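You operate a simulated robot arm through the tools that you are given. There is no shell and no other tool.

You run a simulated two-armed robot. Do the job below in one go: nothing can be reset, and whatever is moved stays where it is left.

## Task
Fit the fullest battery in the work light and switch it on.
Fine: tilt the lamp head down and set the dial to high. Set down upright: what you pick out.

The check looks at the end state, three seconds after you hand in, the way a careful person would. Anything else that was tipped, shoved, dropped, spilled or broken makes it a failure.

## Robot
Two 7-joint arms with two-finger grippers on one trunk that stands fixed in place. Base frame: the origin is at the foot of the trunk, x ahead of it, y to its left, z up. Readings come in m, degrees, newtons and seconds.
The left shoulder is at [0.051, 0.216, 1.289], the right one opposite. With the tool pointing down near the work surface each hand reaches from about 0.1 to 0.78 m from the base axis, measured 20 degrees to its own side. Payload 3.18 kg a hand.
The tool frame of a hand sits at the grasp point between the pads (the TCP): z along the fingers, y along the line on which they close. The tips reach 0.03 m beyond it. Largest opening 0.144 m; the body of the gripper starts 0.103 m behind the TCP.
Orientation is told as [roll, pitch, yaw] about the base's x, y, z axes, in that order, counted from this pose: with the fingers straight down and closing along the base's y, the tool's x points along the base's -x, its y along +y and its z along -z.

## Interface
- The arms move only by the tool step_arm. It takes "left_commands", "right_commands" or both (then of equal length, played together; a hand with none holds still); each is a list of rows, each a list of 3 entries, a list of its own where there are three numbers: the turn, a rotation vector about the tool's x, y, z in degrees, then the shift along the tool's x, y, z in m, then the gripper command, from -1 (shut) to 1 (fully open), values between in proportion. In form: [[[rx, ry, rz], [dx, dy, dz], gripper], ...]. A call has 1 to 20 rows; each row shifts and turns the commanded pose from where the row before left it, along the tool's axes as they then stand. Each row takes 0.2 s and may step no farther than 0.05 m and 8.6 degrees from the row before; otherwise, or with a gripper value out of range, the whole call is refused. A pose out of reach is approached as far as the arm can. The call stops where the force on the tool passes 40 N (or 10 N more than at its start, if that is more) or the arm is blocked; 0.2 s more then pass. Each finger halts on what it meets, pressing with about 24 N; the grip force reading is that of the motor and also rises with nothing between the fingers. The clock runs only during rows and for 0.2 s after the last one: add rows that do not move to give the fingers time. The reply holds the time, the measured pose of the TCP, the force on the tool along the base axes, the opening and the grip force, in the units named above and with some noise, with the torque about the TCP (base axes, N m) and any sound that the robot's microphone picked up.
- Cameras (640 x 400 px; columns grow to the right, rows downward): "scene" is now at [0.1152, 0.0567, 1.519]; the picture's right is [0.62, -0.78, 0.00], its down [-0.12, -0.10, -0.99] and it looks along [0.77, 0.61, -0.16] (base axes); focal length 223 px, centre (320, 200). "left" rides on the left gripper at [0.076, -0.016, -0.143] in its tool frame; the picture's right is [0.21, 0.98, 0.00], its down [-0.84, 0.18, -0.51] and it looks along [-0.50, 0.11, 0.86] (tool axes); focal length 218 px, centre (320, 200). "right" rides on the right gripper at [0.077, 0.016, -0.143] in its tool frame; the picture's right is [-0.21, 0.98, 0.00], its down [-0.84, -0.18, -0.51] and it looks along [-0.50, -0.11, 0.86] (tool axes); focal length 218 px, centre (320, 200). There is no depth. A picture from a camera that has moved, and an enlarged one, comes with that camera's place and axes in the base frame and with its lens.
- snapshot(camera): a new picture of that camera. It takes no simulated time.
- move_column(by): slides the trunk up (or, below 0, down) by that many m; the arms and the scene camera ride with it, the base frame stays. It gives what a move gives, with no picture.
- aim_head(pan, tilt): turns the head with the scene camera to pan (to the left, within 80 degrees either way) and tilt (down, from -29 to 69), counted from straight ahead of the robot. It gives what a move gives.
- close_up(camera, box): a new picture of the part [left, top, right, bottom] of that camera's present view, enlarged. It takes no simulated time.
- hand_in(): hands the job in; it is judged then, once.

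Places have to be worked out from the pictures, the camera data and where the tool is seen. Open the grippers and draw the arms clear of the work before you hand the job in, unless the task says otherwise.

The tools are called after "Call:" by a JSON object that holds its "method" and its "body". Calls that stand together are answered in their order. step_arm: Moves the arms, as the interface text tells. Its arguments: {"type":"object","properties":{"left_commands":{"type":"array"},"right_commands":{"type":"array"}},"required":[]} The other tools are called the same way: move_column (by) slides the trunk up or down; aim_head (pan, tilt) turns the head that bears the scene camera; snapshot (camera) takes a picture; close_up (camera, box) takes an enlarged picture of a part of a camera's view; hand_in () hands the job in.

At the start:

```text
time: 0.0
left_tool_pos: [0.3425, 0.3575, 1.525]
left_orientation: [0.1, 0.0, 0.1]
left_wrist_force: [-0.1, 0.3, 0.2]
left_wrist_torque: [0.01, -0.01, -0.02]
left_width: 0.1441
left_finger_force: 0.0
right_tool_pos: [0.3407, 0.04, 1.48]
right_orientation: [0.1, 0.1, -0.1]
right_wrist_force: [0.3, -0.2, -0.7]
right_wrist_torque: [-0.02, -0.04, 0.0]
right_width: 0.1442
right_finger_force: 0.0
trunk travel left (down, up): [-0.369, 0.0]
head pan, tilt: [38.3, 9.0]
```

scene: 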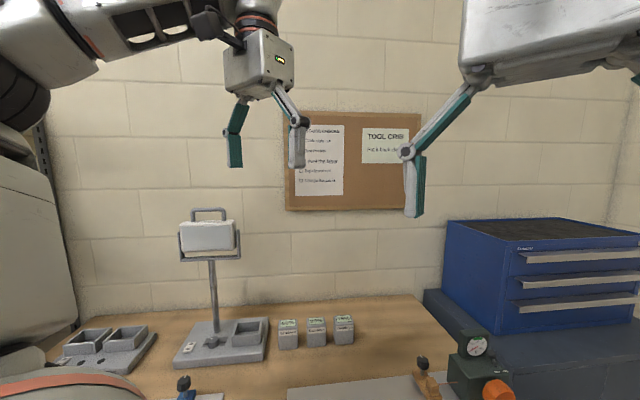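
right: 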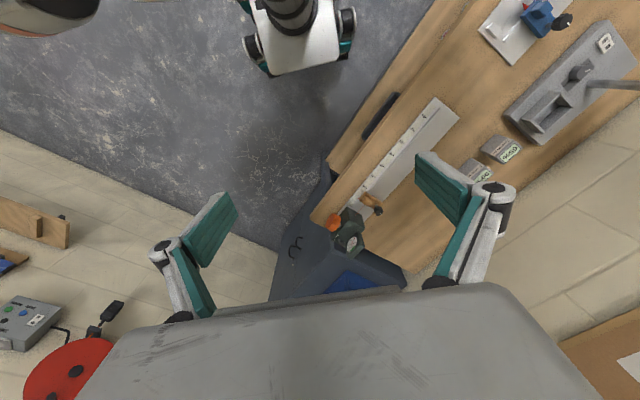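
left: 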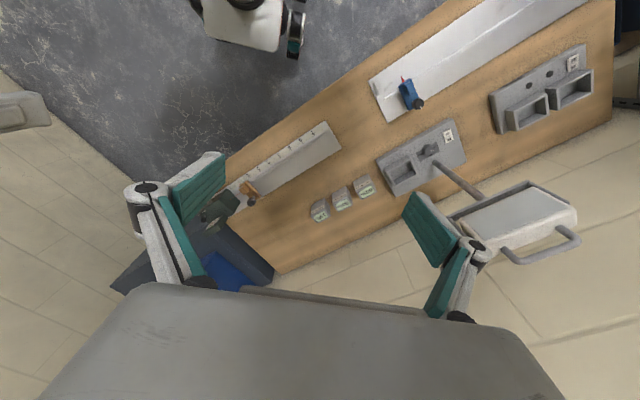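

The scene shows a work light on a base with an empty socket, three batteries, a charger-like dock to the left, and a note board. I look closer at each before moving.

Call:
{"method": "close_up", "body": {"camera": "scene", "box": [160, 190, 380, 380]}}

Call:
{"method": "close_up", "body": {"camera": "scene", "box": [280, 110, 425, 215]}}

Call:
{"method": "close_up", "body": {"camera": "left", "box": [300, 60, 620, 280]}}

Call:
{"method": "close_up", "body": {"camera": "scene", "box": [30, 290, 280, 400]}}

```text
2.11 times, centred on (270, 285) of scene
camera zoom: at [0.1152, 0.0567, 1.519], right [0.62, -0.78, 0.0], down [-0.12, -0.1, -0.99], along [0.77, 0.61, -0.16], focal length 470 px, centre (425, 21)
```

zoom: 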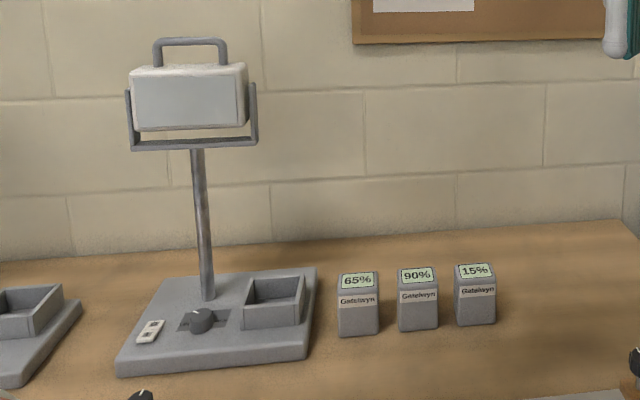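

```text
3.81 times, centred on (352, 162) of scene
camera zoom: at [0.1152, 0.0567, 1.519], right [0.62, -0.78, 0.0], down [-0.12, -0.1, -0.99], along [0.77, 0.61, -0.16], focal length 851 px, centre (196, 343)
```

zoom: 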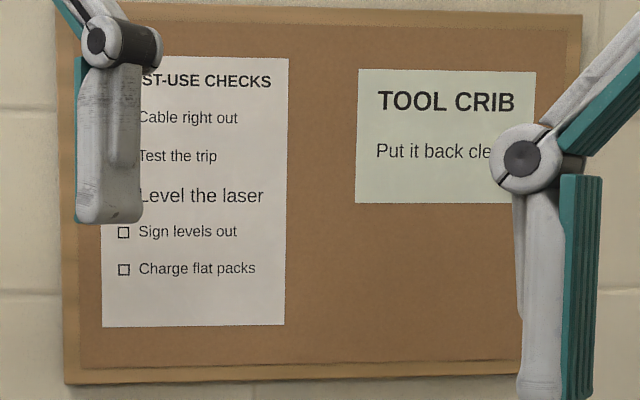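

```text
1.82 times, centred on (460, 170) of left
camera zoom: at [0.2661, 0.3415, 1.6677], right [-0.21, 0.98, 0.0], down [0.84, 0.18, 0.51], along [0.5, 0.11, -0.86], focal length 397 px, centre (66, 254)
```

zoom: 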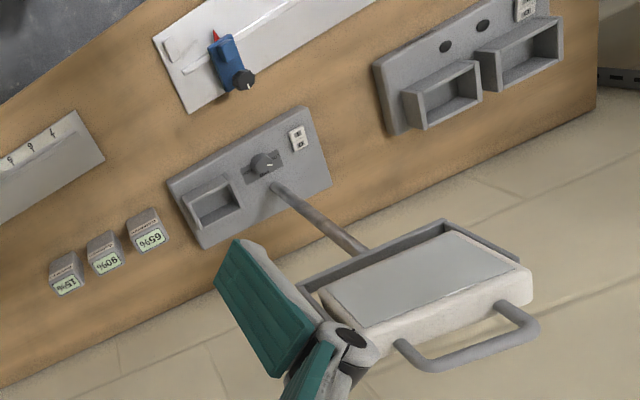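

```text
2.56 times, centred on (155, 345) of scene
camera zoom: at [0.1152, 0.0567, 1.519], right [0.62, -0.78, 0.0], down [-0.12, -0.1, -0.99], along [0.77, 0.61, -0.16], focal length 572 px, centre (742, -171)
```

zoom: 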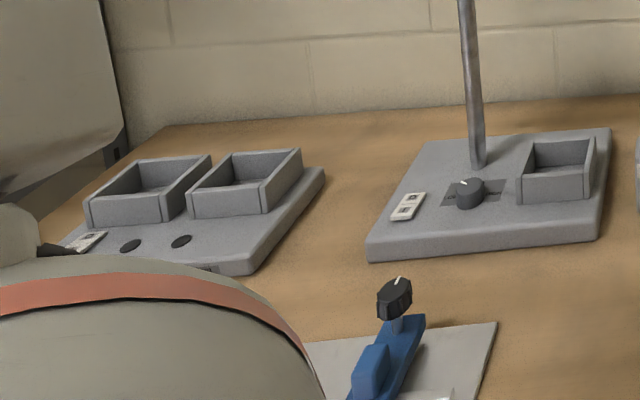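

The 90% battery is the middle one, roughly at (0.68, 0.52, 0.96), and the lamp's dial is at about (0.42, 0.76, 0.93). I turn the head toward the lamp for a better view.

Call:
{"method": "aim_head", "body": {"pan": 55, "tilt": 30}}

Call:
{"method": "snapshot", "body": {"camera": "scene"}}

Call:
{"method": "close_up", "body": {"camera": "scene", "box": [200, 150, 360, 250]}}

```text
time: 0.8
left_tool_pos: [0.3426, 0.3564, 1.5247]
left_orientation: [0.0, 0.0, 0.0]
left_wrist_force: [0.3, -0.7, 0.6]
left_wrist_torque: [0.02, 0.02, -0.02]
left_width: 0.1439
left_finger_force: 0.0
right_tool_pos: [0.3411, 0.0394, 1.4801]
right_orientation: [0.2, 0.1, -0.2]
right_wrist_force: [0.3, -0.1, -0.6]
right_wrist_torque: [0.01, -0.04, 0.0]
right_width: 0.1441
right_finger_force: 0.1
trunk travel left (down, up): [-0.369, 0.0]
head pan, tilt: [55.0, 30.0]
```

```text
taken
camera scene: at [0.0943, 0.0731, 1.4851], right [0.82, -0.57, 0.0], down [-0.29, -0.41, -0.87], along [0.5, 0.71, -0.5], focal length 223 px, centre (320, 200)
```

scene: 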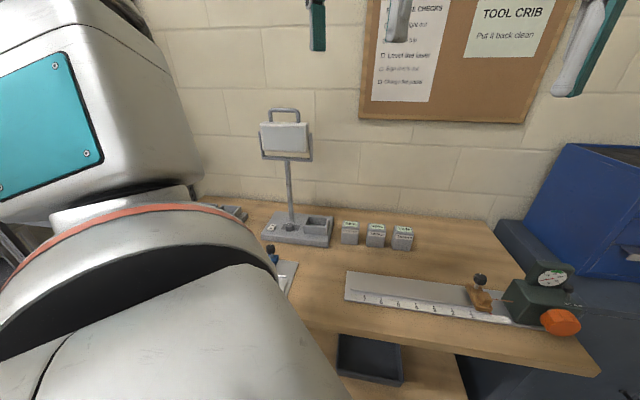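

```text
4.00 times, centred on (280, 200) of scene
camera zoom: at [0.0943, 0.0731, 1.4851], right [0.82, -0.57, 0.0], down [-0.29, -0.41, -0.87], along [0.5, 0.71, -0.5], focal length 894 px, centre (480, 200)
```

zoom: 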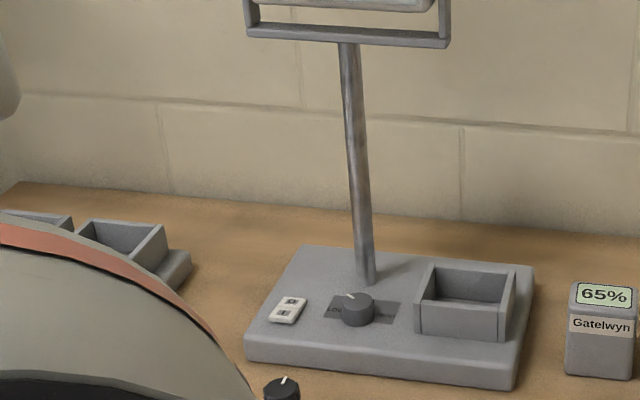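

I move the left hand to a survey pose above the bench, between the lamp and batteries. It ends turned 45° to line up with the bench axes, which run at about -45°.

Call:
{"method": "step_arm", "body": {"left_commands": [[[0, 0, 0], [-0.01575, 0.0193, 0.0275], 1], [[0, 0, 0], [-0.01575, 0.0193, 0.0275], 1], [[0, 0, 0], [-0.01575, 0.0193, 0.0275], 1], [[0, 0, 0], [-0.01575, 0.0193, 0.0275], 1], [[0, 0, 0], [-0.01575, 0.0193, 0.0275], 1], [[0, 0, 0], [-0.01575, 0.0193, 0.0275], 1], [[0, 0, 0], [-0.01575, 0.0193, 0.0275], 1], [[0, 0, 0], [-0.01575, 0.0193, 0.0275], 1], [[0, 0, 0], [-0.01575, 0.0193, 0.0275], 1], [[0, 0, 0], [-0.01575, 0.0193, 0.0275], 1], [[0, 0, 7.5], [0, 0, 0], 1], [[0, 0, 7.5], [0, 0, 0], 1], [[0, 0, 7.5], [0, 0, 0], 1], [[0, 0, 7.5], [0, 0, 0], 1], [[0, 0, 7.5], [0, 0, 0], 1], [[0, 0, 7.5], [0, 0, 0], 1]]}}

Call:
{"method": "snapshot", "body": {"camera": "left"}}

Call:
{"method": "snapshot", "body": {"camera": "scene"}}

```text
time: 4.2
left_tool_pos: [0.501, 0.5517, 1.2492]
left_orientation: [0.0, 0.1, -45.1]
left_wrist_force: [-0.4, 0.0, -0.3]
left_wrist_torque: [0.02, 0.01, -0.05]
left_width: 0.1442
left_finger_force: 0.0
right_tool_pos: [0.3402, 0.0404, 1.4802]
right_orientation: [0.1, 0.0, -0.1]
right_wrist_force: [0.1, 0.2, 0.8]
right_wrist_torque: [0.04, 0.0, -0.01]
right_width: 0.1439
right_finger_force: 0.0
trunk travel left (down, up): [-0.369, 0.0]
head pan, tilt: [55.0, 30.0]
```

```text
taken
camera left: at [0.4355, 0.594, 1.3933], right [0.55, 0.84, 0.0], down [0.72, -0.47, 0.51], along [0.43, -0.28, -0.86], focal length 218 px, centre (320, 200)
```

left: 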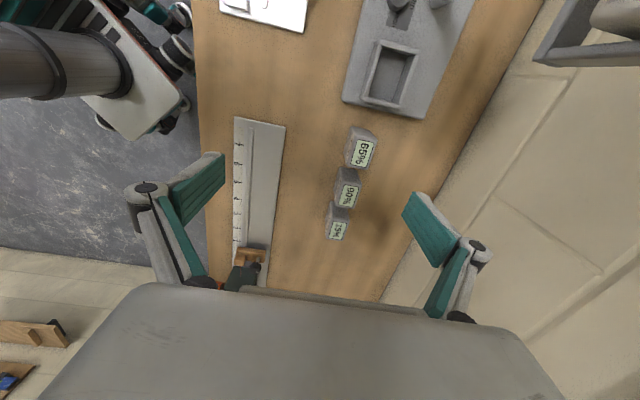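

```text
taken
camera scene: at [0.0942, 0.073, 1.485], right [0.82, -0.57, 0.0], down [-0.29, -0.41, -0.87], along [0.5, 0.71, -0.5], focal length 223 px, centre (320, 200)
```

scene: 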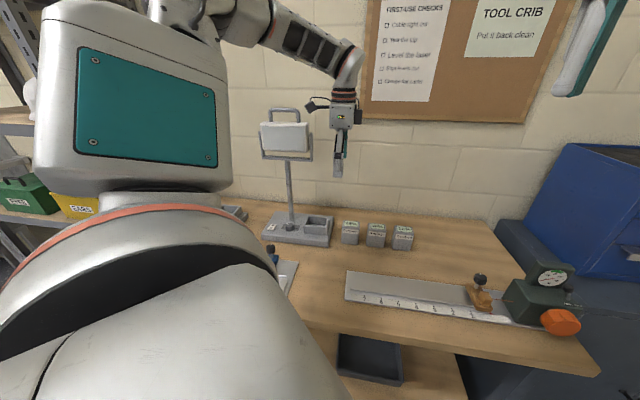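

The hand reached the pose. Now I take enlarged views of the batteries, socket, dial and switch.

Call:
{"method": "close_up", "body": {"camera": "left", "box": [300, 110, 400, 250]}}

Call:
{"method": "close_up", "body": {"camera": "left", "box": [330, 0, 490, 130]}}

Call:
{"method": "close_up", "body": {"camera": "scene", "box": [255, 95, 345, 165]}}

Call:
{"method": "close_up", "body": {"camera": "scene", "box": [255, 195, 425, 265]}}

```text
2.86 times, centred on (350, 180) of left
camera zoom: at [0.4355, 0.594, 1.3933], right [0.55, 0.84, 0.0], down [0.72, -0.47, 0.51], along [0.43, -0.28, -0.86], focal length 624 px, centre (234, 257)
```

zoom: 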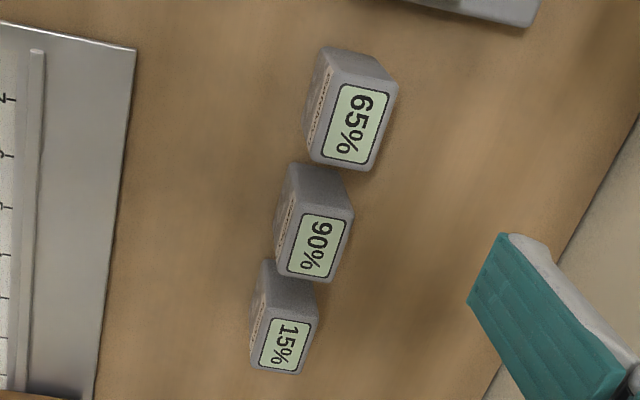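

```text
3.08 times, centred on (410, 65) of left
camera zoom: at [0.4355, 0.594, 1.3933], right [0.55, 0.84, 0.0], down [0.72, -0.47, 0.51], along [0.43, -0.28, -0.86], focal length 672 px, centre (43, 615)
```

zoom: 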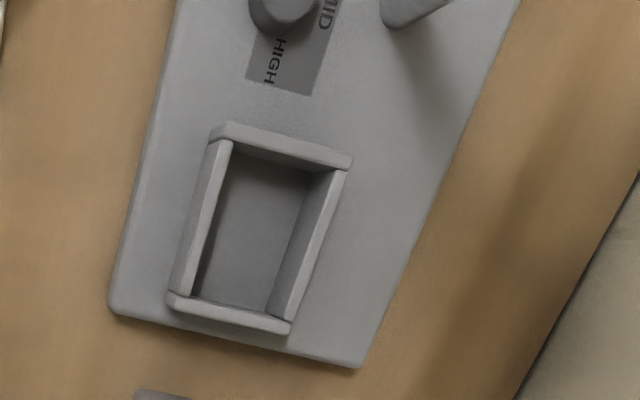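

```text
5.71 times, centred on (300, 130) of scene
camera zoom: at [0.0942, 0.073, 1.485], right [0.82, -0.57, 0.0], down [-0.29, -0.41, -0.87], along [0.5, 0.71, -0.5], focal length 1276 px, centre (434, 600)
```

zoom: 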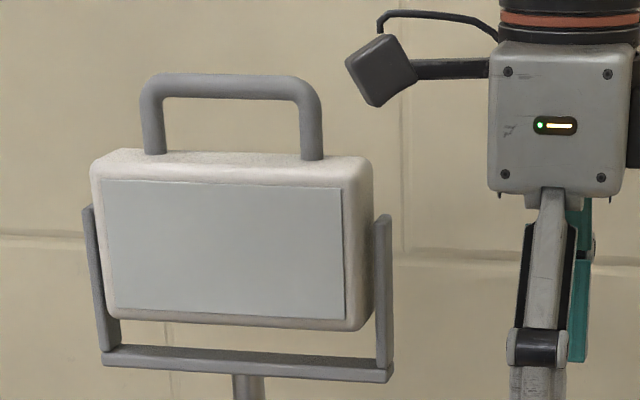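

```text
3.76 times, centred on (340, 230) of scene
camera zoom: at [0.0942, 0.073, 1.485], right [0.82, -0.57, 0.0], down [-0.29, -0.41, -0.87], along [0.5, 0.71, -0.5], focal length 841 px, centre (245, 87)
```

zoom: 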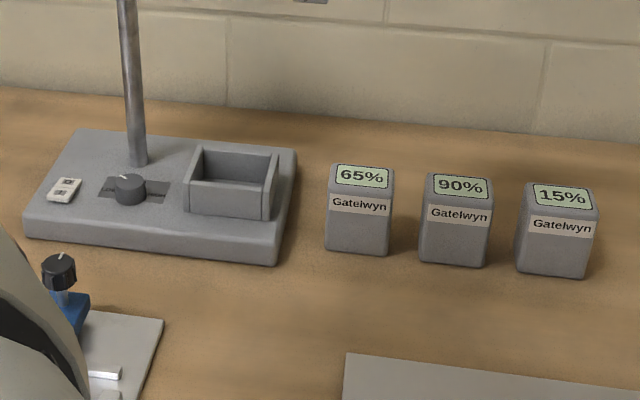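

The battery's top centre works out at about (0.674, 0.516, 0.968), standing on a bench at z≈0.88. The socket centre is near (0.512, 0.693) with its rim at about z 0.94. I move above the 90% battery to check reach and alignment.

Call:
{"method": "step_arm", "body": {"left_commands": [[[0, 0, 0], [-0.02463, 0.01615, 0.02483], 0.4], [[0, 0, 0], [-0.02463, 0.01615, 0.02483], 0.4], [[0, 0, 0], [-0.02463, 0.01615, 0.02483], 0.4], [[0, 0, 0], [-0.02463, 0.01615, 0.02483], 0.4], [[0, 0, 0], [-0.02463, 0.01615, 0.02483], 0.4], [[0, 0, 0], [-0.02463, 0.01615, 0.02483], 0.4], [[0, 0, 0], [0, 0, 0], 0.4]]}}

Call:
{"method": "snapshot", "body": {"camera": "left"}}

Call:
{"method": "snapshot", "body": {"camera": "scene"}}

```text
time: 5.8
left_tool_pos: [0.6716, 0.5175, 1.1024]
left_orientation: [0.1, -0.1, -45.0]
left_wrist_force: [0.0, -0.1, 0.3]
left_wrist_torque: [0.0, -0.03, 0.01]
left_width: 0.1007
left_finger_force: 0.2
right_tool_pos: [0.3393, 0.0392, 1.4808]
right_orientation: [0.1, -0.1, -0.1]
right_wrist_force: [-0.3, -0.9, -0.5]
right_wrist_torque: [0.02, -0.04, 0.02]
right_width: 0.1442
right_finger_force: 0.1
trunk travel left (down, up): [-0.369, 0.0]
head pan, tilt: [55.0, 30.0]
```

```text
taken
camera left: at [0.6063, 0.5601, 1.2458], right [0.54, 0.84, 0.0], down [0.72, -0.47, 0.51], along [0.43, -0.28, -0.86], focal length 218 px, centre (320, 200)
```

left: 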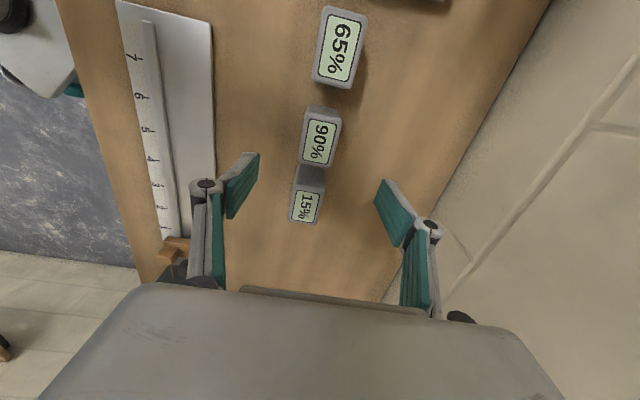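

```text
taken
camera scene: at [0.0929, 0.0728, 1.4852], right [0.82, -0.57, 0.0], down [-0.29, -0.41, -0.87], along [0.5, 0.71, -0.5], focal length 223 px, centre (320, 200)
```

scene: 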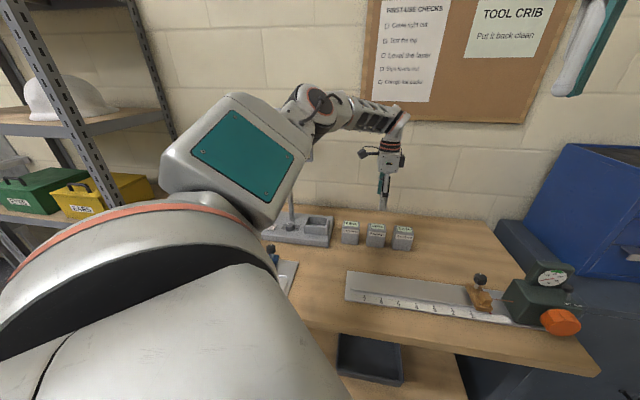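

Reach is fine here and the hand is aligned. I enlarge this view to measure the battery width and the gaps to its neighbours.

Call:
{"method": "close_up", "body": {"camera": "left", "box": [270, 0, 390, 240]}}

Call:
{"method": "close_up", "body": {"camera": "scene", "box": [330, 160, 430, 260]}}

```text
1.67 times, centred on (330, 120) of left
camera zoom: at [0.6063, 0.5601, 1.2458], right [0.54, 0.84, 0.0], down [0.72, -0.47, 0.51], along [0.43, -0.28, -0.86], focal length 364 px, centre (303, 333)
```

zoom: 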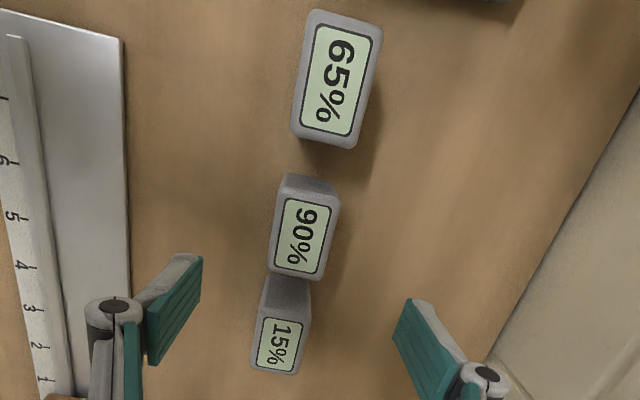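

```text
4.00 times, centred on (380, 210) of scene
camera zoom: at [0.0929, 0.0728, 1.4852], right [0.82, -0.57, 0.0], down [-0.29, -0.41, -0.87], along [0.5, 0.71, -0.5], focal length 894 px, centre (80, 160)
```

zoom: 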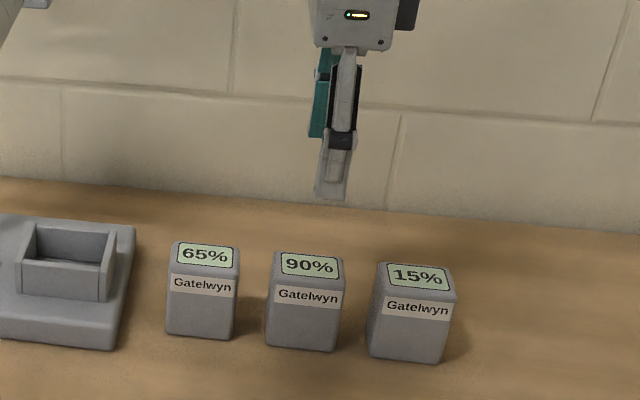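

The 90% battery measures about 0.064 m along the bench and 0.043 m deep, with 0.035 m gaps to its neighbours. A vertical wrist over the socket would hit the lamp yoke, so I'll grip across the width with the hand leaning back toward the robot. I turn the hand 90° and lean it 30°, staying well above the batteries.

Call:
{"method": "step_arm", "body": {"left_commands": [[[0, 0, -7.5], [0, 0, -0.005], 0.4], [[0, 0, -7.5], [0, 0, -0.005], 0.4], [[0, 0, -7.5], [0, 0, -0.005], 0.4], [[0, 0, -7.5], [0, 0, -0.005], 0.4], [[0, 0, -7.5], [0, 0, 0], 0.4], [[0, 0, -7.5], [0, 0, 0], 0.4], [[0, 0, -7.5], [0, 0, 0], 0.4], [[0, 0, -7.5], [0, 0, 0], 0.4], [[0, 0, -7.5], [0, 0, 0], 0.4], [[0, 0, -7.5], [0, 0, 0], 0.4], [[0, 0, -7.5], [0, 0, 0], 0.4], [[0, 0, -7.5], [0, 0, 0], 0.4], [[0, -7.5, 0], [0, 0, 0], 0.3], [[0, -7.5, 0], [0, 0, 0], 0.3], [[0, -7.5, 0], [0, 0, 0], 0.3], [[0, -7.5, 0], [0, 0, 0], 0.3], [[0, 0, 0], [0, 0, 0], 0.3]]}}

Call:
{"method": "snapshot", "body": {"camera": "left"}}

Call:
{"method": "snapshot", "body": {"camera": "scene"}}

```text
time: 9.4
left_tool_pos: [0.6724, 0.6179, 1.1974]
left_orientation: [0.0, -7.1, 41.1]
left_wrist_force: [0.2, 0.3, -0.3]
left_wrist_torque: [0.0, -0.02, 0.01]
left_width: 0.0935
left_finger_force: 0.0
left hand out of reach, approached as far as the arm can: row 10, 11, 12, 13, 14, 15, 16
right_tool_pos: [0.3404, 0.0396, 1.481]
right_orientation: [0.2, 0.0, -0.1]
right_wrist_force: [0.9, 0.3, -0.7]
right_wrist_torque: [0.02, -0.07, -0.01]
right_width: 0.1441
right_finger_force: 0.1
trunk travel left (down, up): [-0.369, 0.0]
head pan, tilt: [55.0, 30.0]
```

```text
taken
camera left: at [0.6125, 0.5446, 1.33], right [-0.8, 0.6, -0.03], down [0.46, 0.64, 0.61], along [0.38, 0.47, -0.79], focal length 218 px, centre (320, 200)
```

left: 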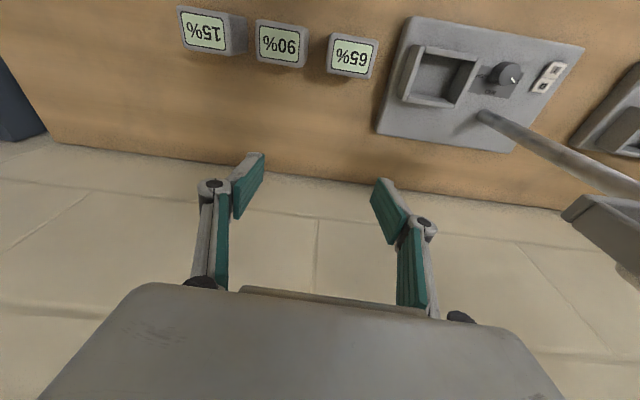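

```text
taken
camera scene: at [0.0936, 0.0731, 1.485], right [0.82, -0.57, 0.0], down [-0.29, -0.41, -0.87], along [0.5, 0.71, -0.5], focal length 223 px, centre (320, 200)
```

scene: 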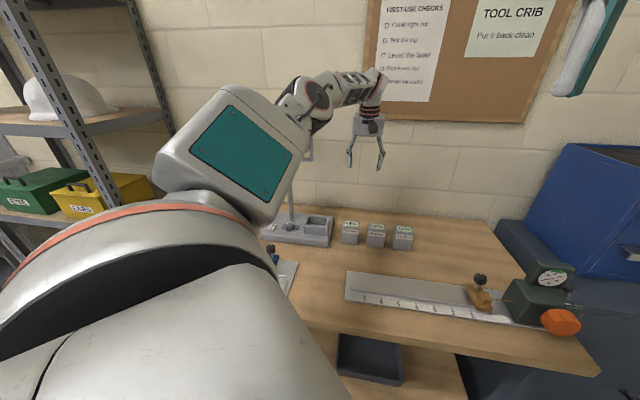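

The yaw of about +40° hit a wrist limit, so the arm stopped short at (0.672, 0.618, 1.197) with only a 7° lean. I send one still row and a small turn back to find out where the commanded pose stands.

Call:
{"method": "step_arm", "body": {"left_commands": [[[0, 0, 0], [0, 0, 0], 0.3]]}}

Call:
{"method": "step_arm", "body": {"left_commands": [[[0, 0, 5], [0, 0, 0], 0.3]]}}

```text
time: 9.8
left_tool_pos: [0.6721, 0.6192, 1.1978]
left_orientation: [0.0, -7.1, 41.1]
left_wrist_force: [-0.1, 0.2, -0.5]
left_wrist_torque: [-0.03, -0.02, -0.01]
left_width: 0.0937
left_finger_force: 0.0
right_tool_pos: [0.3419, 0.0395, 1.4805]
right_orientation: [0.2, 0.0, -0.1]
right_wrist_force: [0.3, 0.1, 0.2]
right_wrist_torque: [-0.02, -0.01, -0.03]
right_width: 0.1442
right_finger_force: 0.0
trunk travel left (down, up): [-0.369, 0.0]
head pan, tilt: [55.0, 30.0]
```

```text
time: 10.2
left_tool_pos: [0.6738, 0.6192, 1.1984]
left_orientation: [0.7, -7.0, 36.1]
left_wrist_force: [-0.9, 0.6, -1.0]
left_wrist_torque: [-0.04, 0.04, 0.0]
left_width: 0.0938
left_finger_force: 0.1
right_tool_pos: [0.3407, 0.0401, 1.4799]
right_orientation: [0.0, 0.0, 0.0]
right_wrist_force: [0.2, -0.4, -0.7]
right_wrist_torque: [0.0, 0.01, -0.02]
right_width: 0.1438
right_finger_force: 0.0
trunk travel left (down, up): [-0.369, 0.0]
head pan, tilt: [55.0, 30.0]
```

The commanded pose resets to the actual one. I remove the lean and turn the other way, toward yaw -135°, which gives the same closing line with the camera on the far side.

Call:
{"method": "step_arm", "body": {"left_commands": [[[0, 7, 0], [0, 0, 0], 0.3], [[0, 0, 7.5], [0, 0, 0], 0.3], [[0, 0, 7.5], [0, 0, 0], 0.3], [[0, 0, 7.5], [0, 0, 0], 0.3], [[0, 0, 7.5], [0, 0, 0], 0.3], [[0, 0, 7.5], [0, 0, 0], 0.3], [[0, 0, 7.5], [0, 0, 0], 0.3], [[0, 0, 7.5], [0, 0, 0], 0.3], [[0, 0, 7.5], [0, 0, 0], 0.3], [[0, 0, 7.5], [0, 0, 0], 0.3], [[0, 0, 7.5], [0, 0, 0], 0.3], [[0, 0, 7.5], [0, 0, 0], 0.3]]}}

```text
time: 12.8
left_tool_pos: [0.6676, 0.6141, 1.1964]
left_orientation: [3.9, 0.1, -46.6]
left_wrist_force: [-0.2, -0.3, 0.4]
left_wrist_torque: [-0.03, 0.02, -0.02]
left_width: 0.0934
left_finger_force: 0.0
left hand out of reach, approached as far as the arm can: row 1
right_tool_pos: [0.3404, 0.0403, 1.4803]
right_orientation: [0.0, 0.0, -0.2]
right_wrist_force: [-0.5, 0.1, -0.7]
right_wrist_torque: [-0.01, 0.01, 0.0]
right_width: 0.1441
right_finger_force: 0.0
trunk travel left (down, up): [-0.369, 0.0]
head pan, tilt: [55.0, 30.0]
```

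Turning this way works. I clear the small residual roll, move back from the wall, and turn on toward yaw -135°.

Call:
{"method": "step_arm", "body": {"left_commands": [[[3.9, 0, 0], [0, 0, 0], 0.3], [[0, 0, 0], [-0.018, -0.0265, 0], 0.3], [[0, 0, 0], [-0.018, -0.0265, 0], 0.3], [[0, 0, 0], [-0.018, -0.0265, 0], 0.3], [[0, 0, 0], [-0.018, -0.0265, 0], 0.3], [[0, 0, 7.37], [0, 0, 0], 0.3], [[0, 0, 7.37], [0, 0, 0], 0.3], [[0, 0, 7.37], [0, 0, 0], 0.3], [[0, 0, 7.37], [0, 0, 0], 0.3], [[0, 0, 7.37], [0, 0, 0], 0.3], [[0, 0, 7.37], [0, 0, 0], 0.3], [[0, 0, 7.37], [0, 0, 0], 0.3], [[0, 0, 7.37], [0, 0, 0], 0.3], [[0, 0, 7.37], [0, 0, 0], 0.3], [[0, 0, 7.37], [0, 0, 0], 0.3], [[0, 0, 7.37], [0, 0, 0], 0.3], [[0, 0, 7.37], [0, 0, 0], 0.3]]}}

Call:
{"method": "snapshot", "body": {"camera": "scene"}}

```text
time: 16.4
left_tool_pos: [0.641, 0.4897, 1.1899]
left_orientation: [0.0, 4.0, -135.1]
left_wrist_force: [1.1, -0.2, 0.3]
left_wrist_torque: [0.03, 0.06, 0.01]
left_width: 0.0934
left_finger_force: 0.0
left hand out of reach, approached as far as the arm can: row 1
right_tool_pos: [0.3397, 0.0396, 1.4787]
right_orientation: [0.1, 0.1, -0.1]
right_wrist_force: [0.0, 0.3, 0.1]
right_wrist_torque: [0.0, 0.01, 0.03]
right_width: 0.1438
right_finger_force: 0.1
trunk travel left (down, up): [-0.369, 0.0]
head pan, tilt: [55.0, 30.0]
```

```text
taken
camera scene: at [0.0944, 0.0732, 1.485], right [0.82, -0.57, 0.0], down [-0.29, -0.41, -0.87], along [0.5, 0.71, -0.5], focal length 223 px, centre (320, 200)
```

scene: 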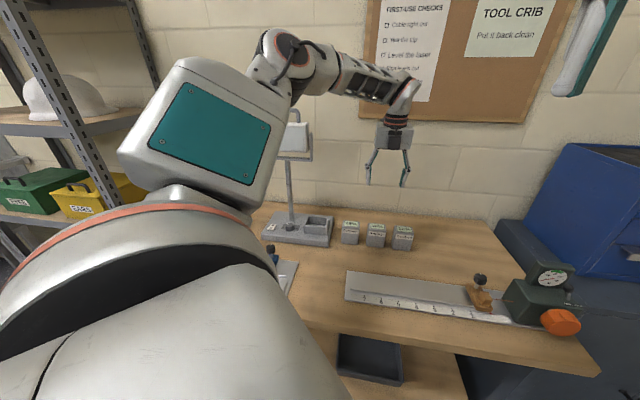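

Yaw -135° is reachable, and there is already a 4° lean in the useful direction. I lean it to 30° with the fingers pointing forward and down.

Call:
{"method": "step_arm", "body": {"left_commands": [[[0, 6.5, 0], [0, 0, 0], 0.3], [[0, 6.5, 0], [0, 0, 0], 0.3], [[0, 6.5, 0], [0, 0, 0], 0.3], [[0, 6.5, 0], [0, 0, 0], 0.3]]}}

Call:
{"method": "snapshot", "body": {"camera": "left"}}

Call:
{"method": "snapshot", "body": {"camera": "scene"}}

```text
time: 17.4
left_tool_pos: [0.6404, 0.4903, 1.1894]
left_orientation: [0.1, 30.2, -134.9]
left_wrist_force: [0.0, 0.6, 0.7]
left_wrist_torque: [0.01, 0.02, -0.02]
left_width: 0.0937
left_finger_force: 0.1
right_tool_pos: [0.3403, 0.0402, 1.4799]
right_orientation: [0.1, 0.0, -0.2]
right_wrist_force: [-0.1, 0.4, 0.2]
right_wrist_torque: [-0.01, 0.04, -0.01]
right_width: 0.144
right_finger_force: 0.0
trunk travel left (down, up): [-0.369, 0.0]
head pan, tilt: [55.0, 30.0]
```

```text
taken
camera left: at [0.6254, 0.4976, 1.3521], right [0.82, -0.56, 0.11], down [-0.57, -0.82, 0.02], along [0.08, -0.07, -0.99], focal length 218 px, centre (320, 200)
```

left: 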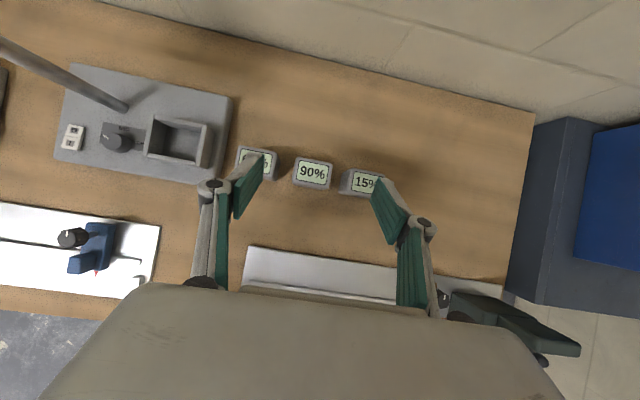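

```text
taken
camera scene: at [0.0941, 0.073, 1.485], right [0.82, -0.57, 0.0], down [-0.29, -0.41, -0.87], along [0.5, 0.71, -0.5], focal length 223 px, centre (320, 200)
```

scene: 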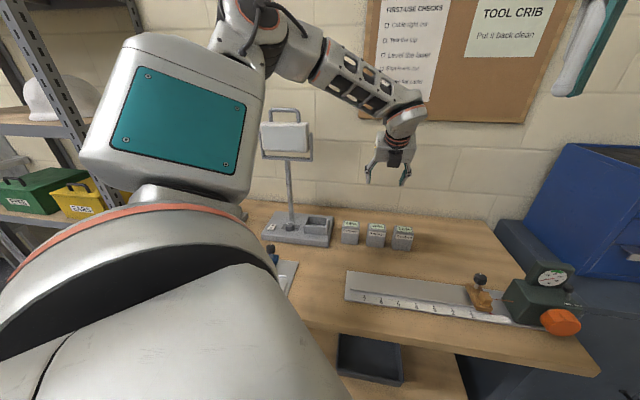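

Now the hand camera looks straight down, which is ideal for measuring. I enlarge the lamp base and the batteries.

Call:
{"method": "close_up", "body": {"camera": "left", "box": [30, 50, 250, 200]}}

Call:
{"method": "close_up", "body": {"camera": "left", "box": [220, 130, 400, 230]}}

```text
2.67 times, centred on (140, 125) of left
camera zoom: at [0.6254, 0.4976, 1.3521], right [0.82, -0.56, 0.11], down [-0.57, -0.82, 0.02], along [0.08, -0.07, -0.99], focal length 582 px, centre (800, 400)
```

zoom: 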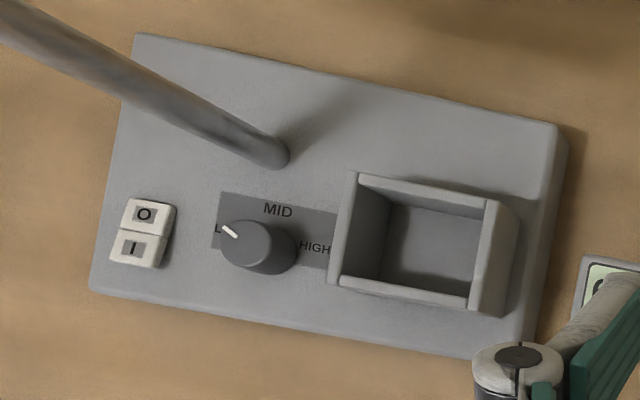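

```text
3.56 times, centred on (310, 180) of left
camera zoom: at [0.6254, 0.4976, 1.3521], right [0.82, -0.56, 0.11], down [-0.57, -0.82, 0.02], along [0.08, -0.07, -0.99], focal length 776 px, centre (356, 271)
```

zoom: 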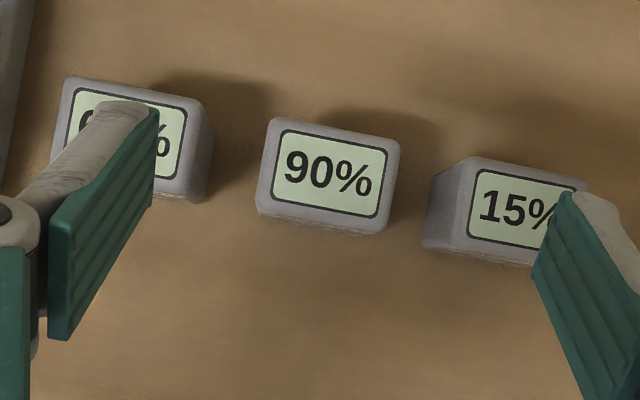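

The measured battery centre is at bench coordinates e≈0.111, n≈0.840, top z≈0.969. The socket centre is e≈-0.128, n≈0.8485, with its rim at z≈0.955 and 6–7 mm of clearance. The dial points to LOW, and the switch has "I" on its front half. I lower to just above the battery tops, short of entering the gaps.

Call:
{"method": "step_arm", "body": {"left_commands": [[[0, 0, 0], [-0.0209, 0.00125, 0.036], 0.25], [[0, 0, 0], [-0.0209, 0.00125, 0.036], 0.25], [[0, 0, 0], [-0.0209, 0.00125, 0.036], 0.25], [[0, 0, 0], [-0.0209, 0.00125, 0.036], 0.25], [[0, 0, 0], [0, 0, 0], 0.25]]}}

Call:
{"method": "snapshot", "body": {"camera": "left"}}

Call:
{"method": "close_up", "body": {"camera": "scene", "box": [330, 160, 430, 260]}}

```text
time: 18.6
left_tool_pos: [0.6433, 0.489, 1.0202]
left_orientation: [-0.1, 30.1, -134.9]
left_wrist_force: [-0.7, 0.0, -0.3]
left_wrist_torque: [-0.01, -0.04, -0.02]
left_width: 0.0899
left_finger_force: 0.1
right_tool_pos: [0.34, 0.0396, 1.4799]
right_orientation: [0.1, 0.0, -0.1]
right_wrist_force: [0.3, 0.7, 0.0]
right_wrist_torque: [0.02, -0.02, 0.0]
right_width: 0.1442
right_finger_force: 0.1
trunk travel left (down, up): [-0.369, 0.0]
head pan, tilt: [55.0, 30.0]
```

```text
taken
camera left: at [0.6288, 0.4968, 1.1824], right [0.82, -0.56, 0.1], down [-0.57, -0.82, 0.02], along [0.08, -0.07, -0.99], focal length 218 px, centre (320, 200)
```

left: 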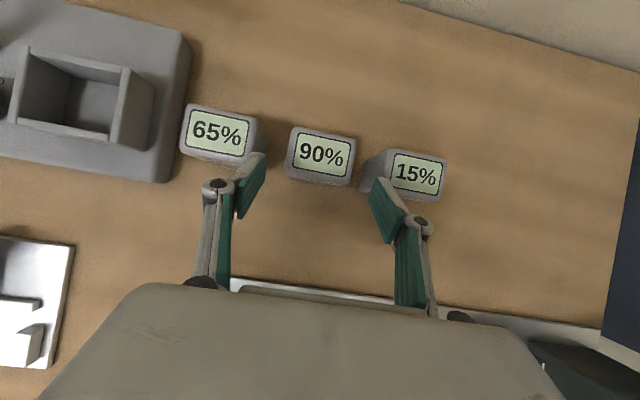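

```text
4.00 times, centred on (380, 210) of scene
camera zoom: at [0.0936, 0.0727, 1.4851], right [0.82, -0.57, 0.0], down [-0.29, -0.41, -0.87], along [0.5, 0.71, -0.5], focal length 894 px, centre (80, 160)
```

zoom: 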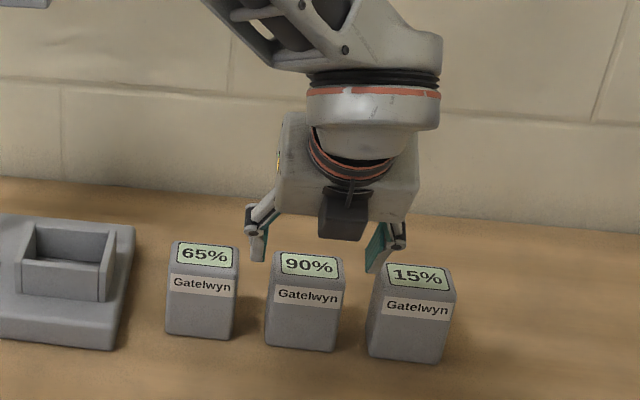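

The fingers line up with the gaps on both sides of the 90% battery. I shift 2 mm sideways and slide in along the tool axis so the fingers straddle it near its top.

Call:
{"method": "step_arm", "body": {"left_commands": [[[0, 0, 0], [0.0006, 0.0022, 0], 0.25], [[0, 0, 0], [0, 0, 0.0109], 0.25], [[0, 0, 0], [0, 0, 0.0109], 0.25], [[0, 0, 0], [0, 0, 0.0109], 0.25], [[0, 0, 0], [0, 0, 0.0109], 0.25], [[0, 0, 0], [0, 0, 0.0109], 0.25], [[0, 0, 0], [0, 0, 0.0109], 0.25], [[0, 0, 0], [0, 0, 0], 0.25]]}}

Call:
{"method": "snapshot", "body": {"camera": "left"}}

Call:
{"method": "close_up", "body": {"camera": "scene", "box": [330, 180, 430, 260]}}

```text
time: 20.4
left_tool_pos: [0.6678, 0.5088, 0.9672]
left_orientation: [-0.1, 30.1, -134.9]
left_wrist_force: [0.3, -0.4, 0.2]
left_wrist_torque: [0.03, 0.01, -0.01]
left_width: 0.0901
left_finger_force: 0.0
right_tool_pos: [0.3393, 0.039, 1.4808]
right_orientation: [0.1, 0.0, -0.1]
right_wrist_force: [-0.1, -0.5, 0.0]
right_wrist_torque: [0.01, -0.01, 0.0]
right_width: 0.1437
right_finger_force: 0.0
trunk travel left (down, up): [-0.369, 0.0]
head pan, tilt: [55.0, 30.0]
```

```text
taken
camera left: at [0.6528, 0.5171, 1.1283], right [0.82, -0.56, 0.1], down [-0.57, -0.82, 0.02], along [0.08, -0.07, -0.99], focal length 218 px, centre (320, 200)
```

left: 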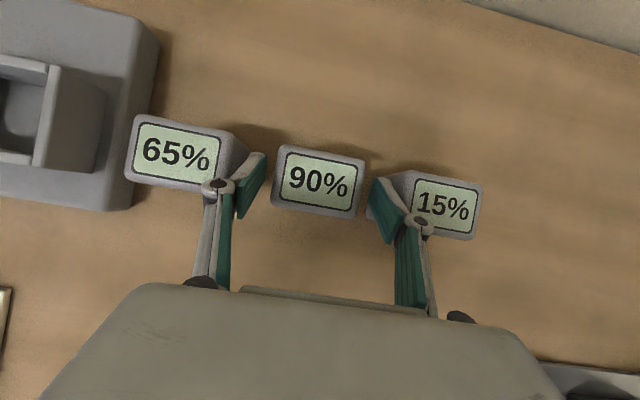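

```text
5.00 times, centred on (380, 220) of scene
camera zoom: at [0.094, 0.0729, 1.485], right [0.82, -0.57, 0.0], down [-0.29, -0.41, -0.87], along [0.5, 0.71, -0.5], focal length 1117 px, centre (20, 100)
```

zoom: 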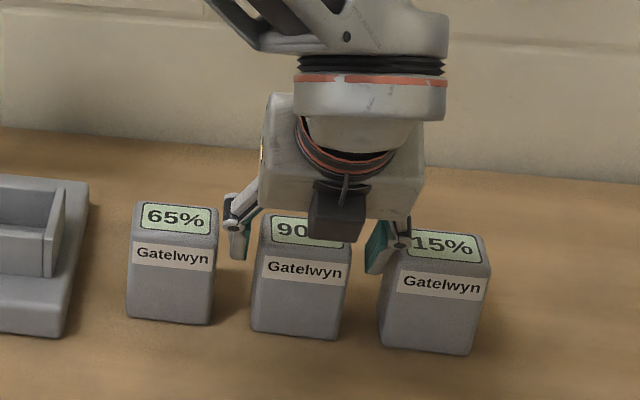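

The fingers straddle the battery with clearance on both sides. I go 4 mm deeper and close.

Call:
{"method": "step_arm", "body": {"left_commands": [[[0, 0, 0], [0, 0, 0.004], 0.25], [[0, 0, 0], [0, 0, 0], 0.0], [[0, 0, 0], [0, 0, 0], -0.3], [[0, 0, 0], [0, 0, 0], -1], [[0, 0, 0], [0, 0, 0], -1], [[0, 0, 0], [0, 0, 0], -1]]}}

Call:
{"method": "snapshot", "body": {"camera": "left"}}

```text
time: 21.8
left_tool_pos: [0.6688, 0.5109, 0.9621]
left_orientation: [0.0, 30.1, -134.9]
left_wrist_force: [1.2, 3.0, 2.1]
left_wrist_torque: [0.36, 0.09, -0.06]
left_width: 0.0676
left_finger_force: 23.7
right_tool_pos: [0.3404, 0.0396, 1.4803]
right_orientation: [0.2, 0.1, -0.1]
right_wrist_force: [-0.2, 0.5, -0.1]
right_wrist_torque: [0.0, -0.01, 0.02]
right_width: 0.144
right_finger_force: 0.1
trunk travel left (down, up): [-0.369, 0.0]
head pan, tilt: [55.0, 30.0]
```

```text
taken
camera left: at [0.6545, 0.5184, 1.1251], right [0.82, -0.56, 0.1], down [-0.57, -0.82, 0.02], along [0.08, -0.07, -0.99], focal length 218 px, centre (320, 200)
```

left: 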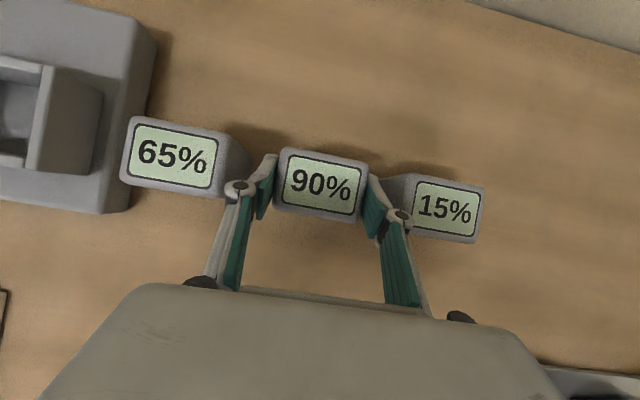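

Gripped at 0.0676 m width with about 24 N. I lift straight up 0.10 m and look.

Call:
{"method": "step_arm", "body": {"left_commands": [[[0, 0, 0], [0.00503, 0, -0.00864], -1], [[0, 0, 0], [0.00503, 0, -0.00864], -1], [[0, 0, 0], [0.01006, 0, -0.0173], -1], [[0, 0, 0], [0.01006, 0, -0.0173], -1], [[0, 0, 0], [0.01006, 0, -0.0173], -1], [[0, 0, 0], [0.01006, 0, -0.0173], -1]]}}

Call:
{"method": "snapshot", "body": {"camera": "left"}}

Call:
{"method": "snapshot", "body": {"camera": "scene"}}

Call:
{"method": "close_up", "body": {"camera": "scene", "box": [310, 160, 430, 260]}}

```text
time: 23.2
left_tool_pos: [0.67, 0.5075, 1.0619]
left_orientation: [0.0, 30.0, -134.9]
left_wrist_force: [0.5, 0.2, -4.1]
left_wrist_torque: [0.0, 0.0, -0.01]
left_width: 0.0675
left_finger_force: 24.2
right_tool_pos: [0.34, 0.0395, 1.4806]
right_orientation: [0.1, -0.1, -0.1]
right_wrist_force: [-0.8, -0.4, 0.0]
right_wrist_torque: [0.03, -0.02, -0.01]
right_width: 0.1441
right_finger_force: 0.0
trunk travel left (down, up): [-0.369, 0.0]
head pan, tilt: [55.0, 30.0]
```

```text
taken
camera left: at [0.6551, 0.5159, 1.2236], right [0.82, -0.56, 0.1], down [-0.57, -0.82, 0.02], along [0.08, -0.07, -0.99], focal length 218 px, centre (320, 200)
```

left: 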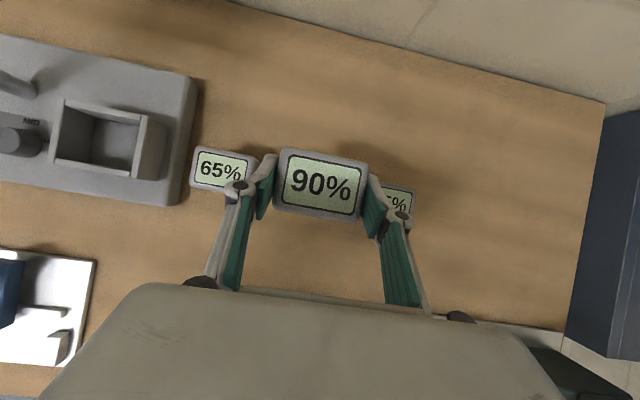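

```text
taken
camera scene: at [0.0941, 0.0731, 1.485], right [0.82, -0.57, 0.0], down [-0.29, -0.41, -0.87], along [0.5, 0.71, -0.5], focal length 223 px, centre (320, 200)
```

scene: 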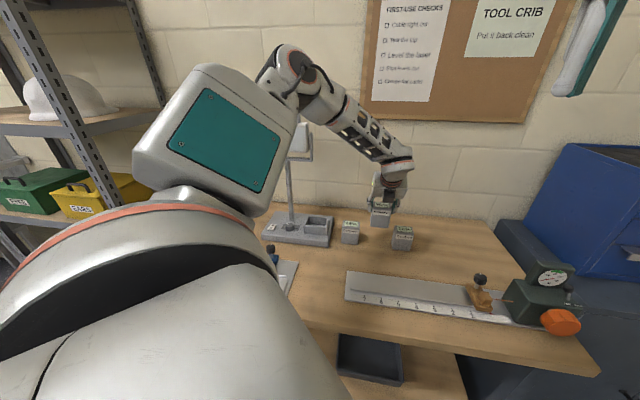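

```text
4.00 times, centred on (370, 210) of scene
camera zoom: at [0.0941, 0.0731, 1.485], right [0.82, -0.57, 0.0], down [-0.29, -0.41, -0.87], along [0.5, 0.71, -0.5], focal length 894 px, centre (120, 160)
```

zoom: 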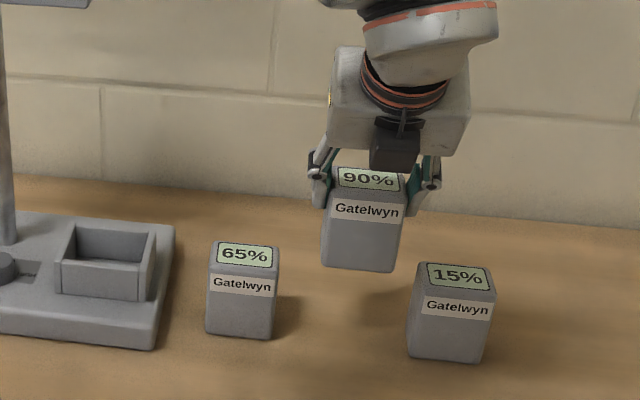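

The battery is up and level, weighs about 0.42 kg, and its neighbours still stand. I raise a little more, carry it over the 65% battery toward the socket, and stop short to measure the socket from above.

Call:
{"method": "step_arm", "body": {"left_commands": [[[0, 0, 0], [0.0141, 0, -0.0242], -1], [[0, 0, 0], [0.0014, -0.0272, 0.0008], -1], [[0, 0, 0], [0.0014, -0.0272, 0.0008], -1], [[0, 0, 0], [0.0014, -0.0272, 0.0008], -1], [[0, 0, 0], [0.0014, -0.0272, 0.0008], -1], [[0, 0, 0], [0.0014, -0.0272, 0.0008], -1], [[0, 0, 0], [0, 0, 0], -1]]}}

Call:
{"method": "snapshot", "body": {"camera": "left"}}

Call:
{"method": "snapshot", "body": {"camera": "scene"}}

```text
time: 24.8
left_tool_pos: [0.5782, 0.6087, 1.0887]
left_orientation: [-0.1, 30.0, -134.9]
left_wrist_force: [0.2, 0.8, -3.8]
left_wrist_torque: [0.03, 0.06, -0.01]
left_width: 0.0677
left_finger_force: 23.8
right_tool_pos: [0.3419, 0.0404, 1.4802]
right_orientation: [0.1, 0.1, -0.1]
right_wrist_force: [0.1, 0.3, -0.3]
right_wrist_torque: [-0.01, 0.04, -0.02]
right_width: 0.1437
right_finger_force: 0.1
trunk travel left (down, up): [-0.369, 0.0]
head pan, tilt: [55.0, 30.0]
```

```text
taken
camera left: at [0.5639, 0.617, 1.2507], right [0.82, -0.56, 0.1], down [-0.57, -0.82, 0.02], along [0.07, -0.07, -0.99], focal length 218 px, centre (320, 200)
```

left: 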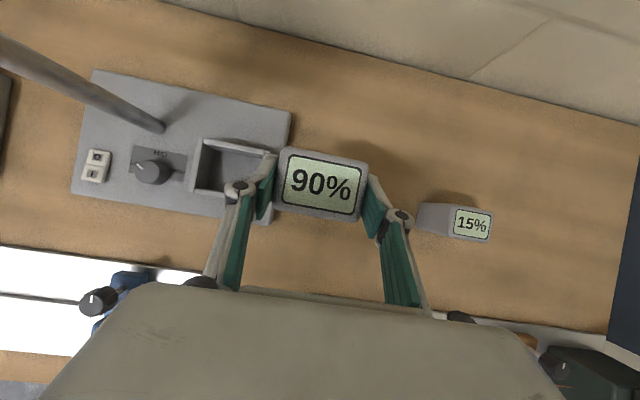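

```text
taken
camera scene: at [0.0956, 0.0731, 1.4849], right [0.82, -0.57, 0.0], down [-0.29, -0.41, -0.87], along [0.5, 0.71, -0.5], focal length 223 px, centre (320, 200)
```

scene: 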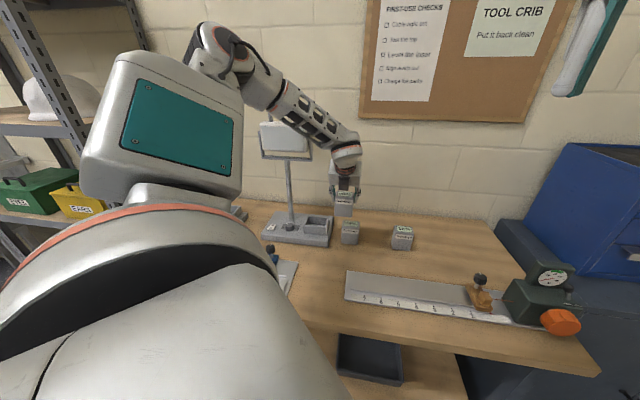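

The carry went fine. I enlarge the socket, dial and switch in this view for finer measurement, and check the lamp head against the forearm.

Call:
{"method": "close_up", "body": {"camera": "left", "box": [60, 60, 300, 230]}}

Call:
{"method": "close_up", "body": {"camera": "scene", "box": [240, 90, 380, 250]}}

```text
2.35 times, centred on (180, 145) of left
camera zoom: at [0.5639, 0.617, 1.2507], right [0.82, -0.56, 0.1], down [-0.57, -0.82, 0.02], along [0.07, -0.07, -0.99], focal length 514 px, centre (649, 329)
```

zoom: 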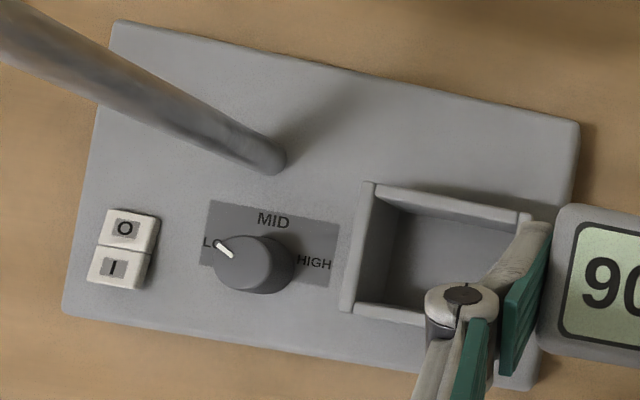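

```text
2.50 times, centred on (310, 170) of scene
camera zoom: at [0.0956, 0.0731, 1.4849], right [0.82, -0.57, 0.0], down [-0.29, -0.41, -0.87], along [0.5, 0.71, -0.5], focal length 558 px, centre (345, 275)
```

zoom: 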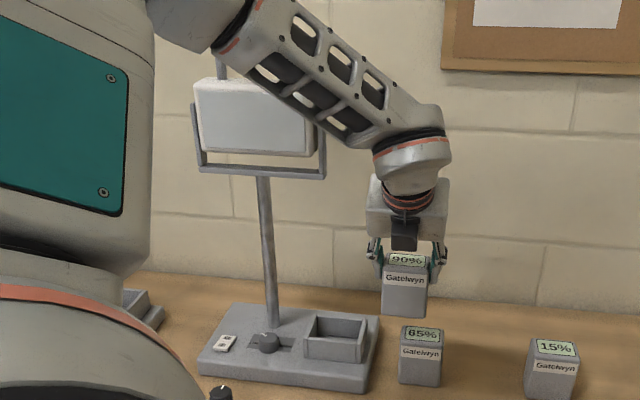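

The socket's inner opening confirms at centre e≈-0.128, n≈0.849, and the forearm stays well in front of the lamp head. I shift left, lower to just above rim height (keeping the hand camera below the lamp head), then slide over the socket.

Call:
{"method": "step_arm", "body": {"left_commands": [[[0, 0, 0], [0.0018, -0.0292, 0.0011], -1], [[0, 0, 0], [0.0019, -0.0292, 0.0011], -1], [[0, 0, 0], [-0.0104, 0, 0.018], -1], [[0, 0, 0], [-0.0104, 0, 0.018], -1], [[0, 0, 0], [0, 0, 0], -1]]}}

Call:
{"method": "snapshot", "body": {"camera": "left"}}

Call:
{"method": "close_up", "body": {"camera": "scene", "box": [240, 90, 380, 250]}}

```text
time: 26.0
left_tool_pos: [0.541, 0.6546, 1.0495]
left_orientation: [0.1, 30.0, -134.9]
left_wrist_force: [-0.2, 0.6, -3.9]
left_wrist_torque: [-0.06, -0.01, 0.02]
left_width: 0.0676
left_finger_force: 23.9
right_tool_pos: [0.341, 0.0397, 1.4806]
right_orientation: [0.1, 0.0, -0.2]
right_wrist_force: [0.0, -0.2, -0.1]
right_wrist_torque: [-0.03, -0.03, 0.04]
right_width: 0.1439
right_finger_force: 0.1
trunk travel left (down, up): [-0.369, 0.0]
head pan, tilt: [55.0, 30.0]
```

```text
taken
camera left: at [0.5265, 0.6626, 1.2115], right [0.82, -0.56, 0.1], down [-0.57, -0.82, 0.02], along [0.08, -0.07, -0.99], focal length 218 px, centre (320, 200)
```

left: 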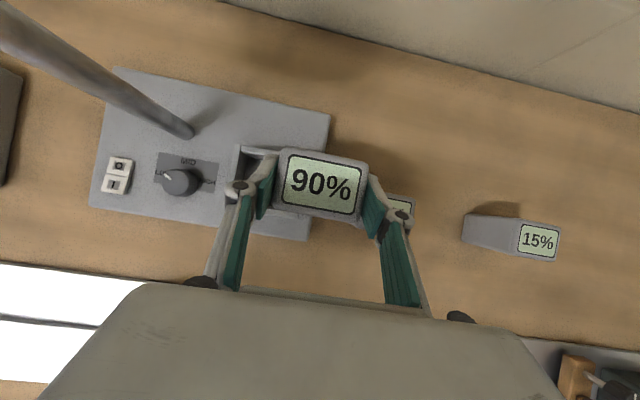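

```text
2.50 times, centred on (310, 170) of scene
camera zoom: at [0.0947, 0.0728, 1.485], right [0.82, -0.57, 0.0], down [-0.29, -0.41, -0.87], along [0.5, 0.71, -0.5], focal length 558 px, centre (345, 275)
```

zoom: 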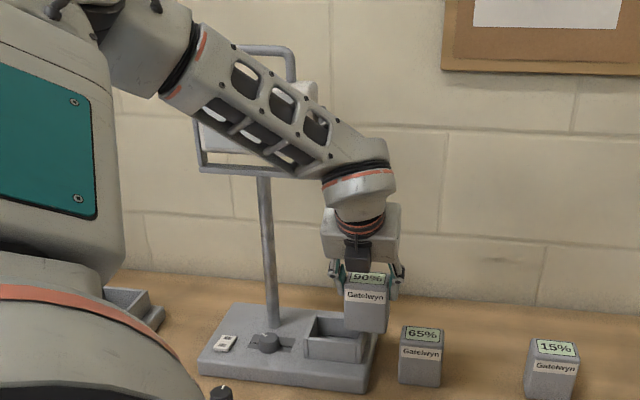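

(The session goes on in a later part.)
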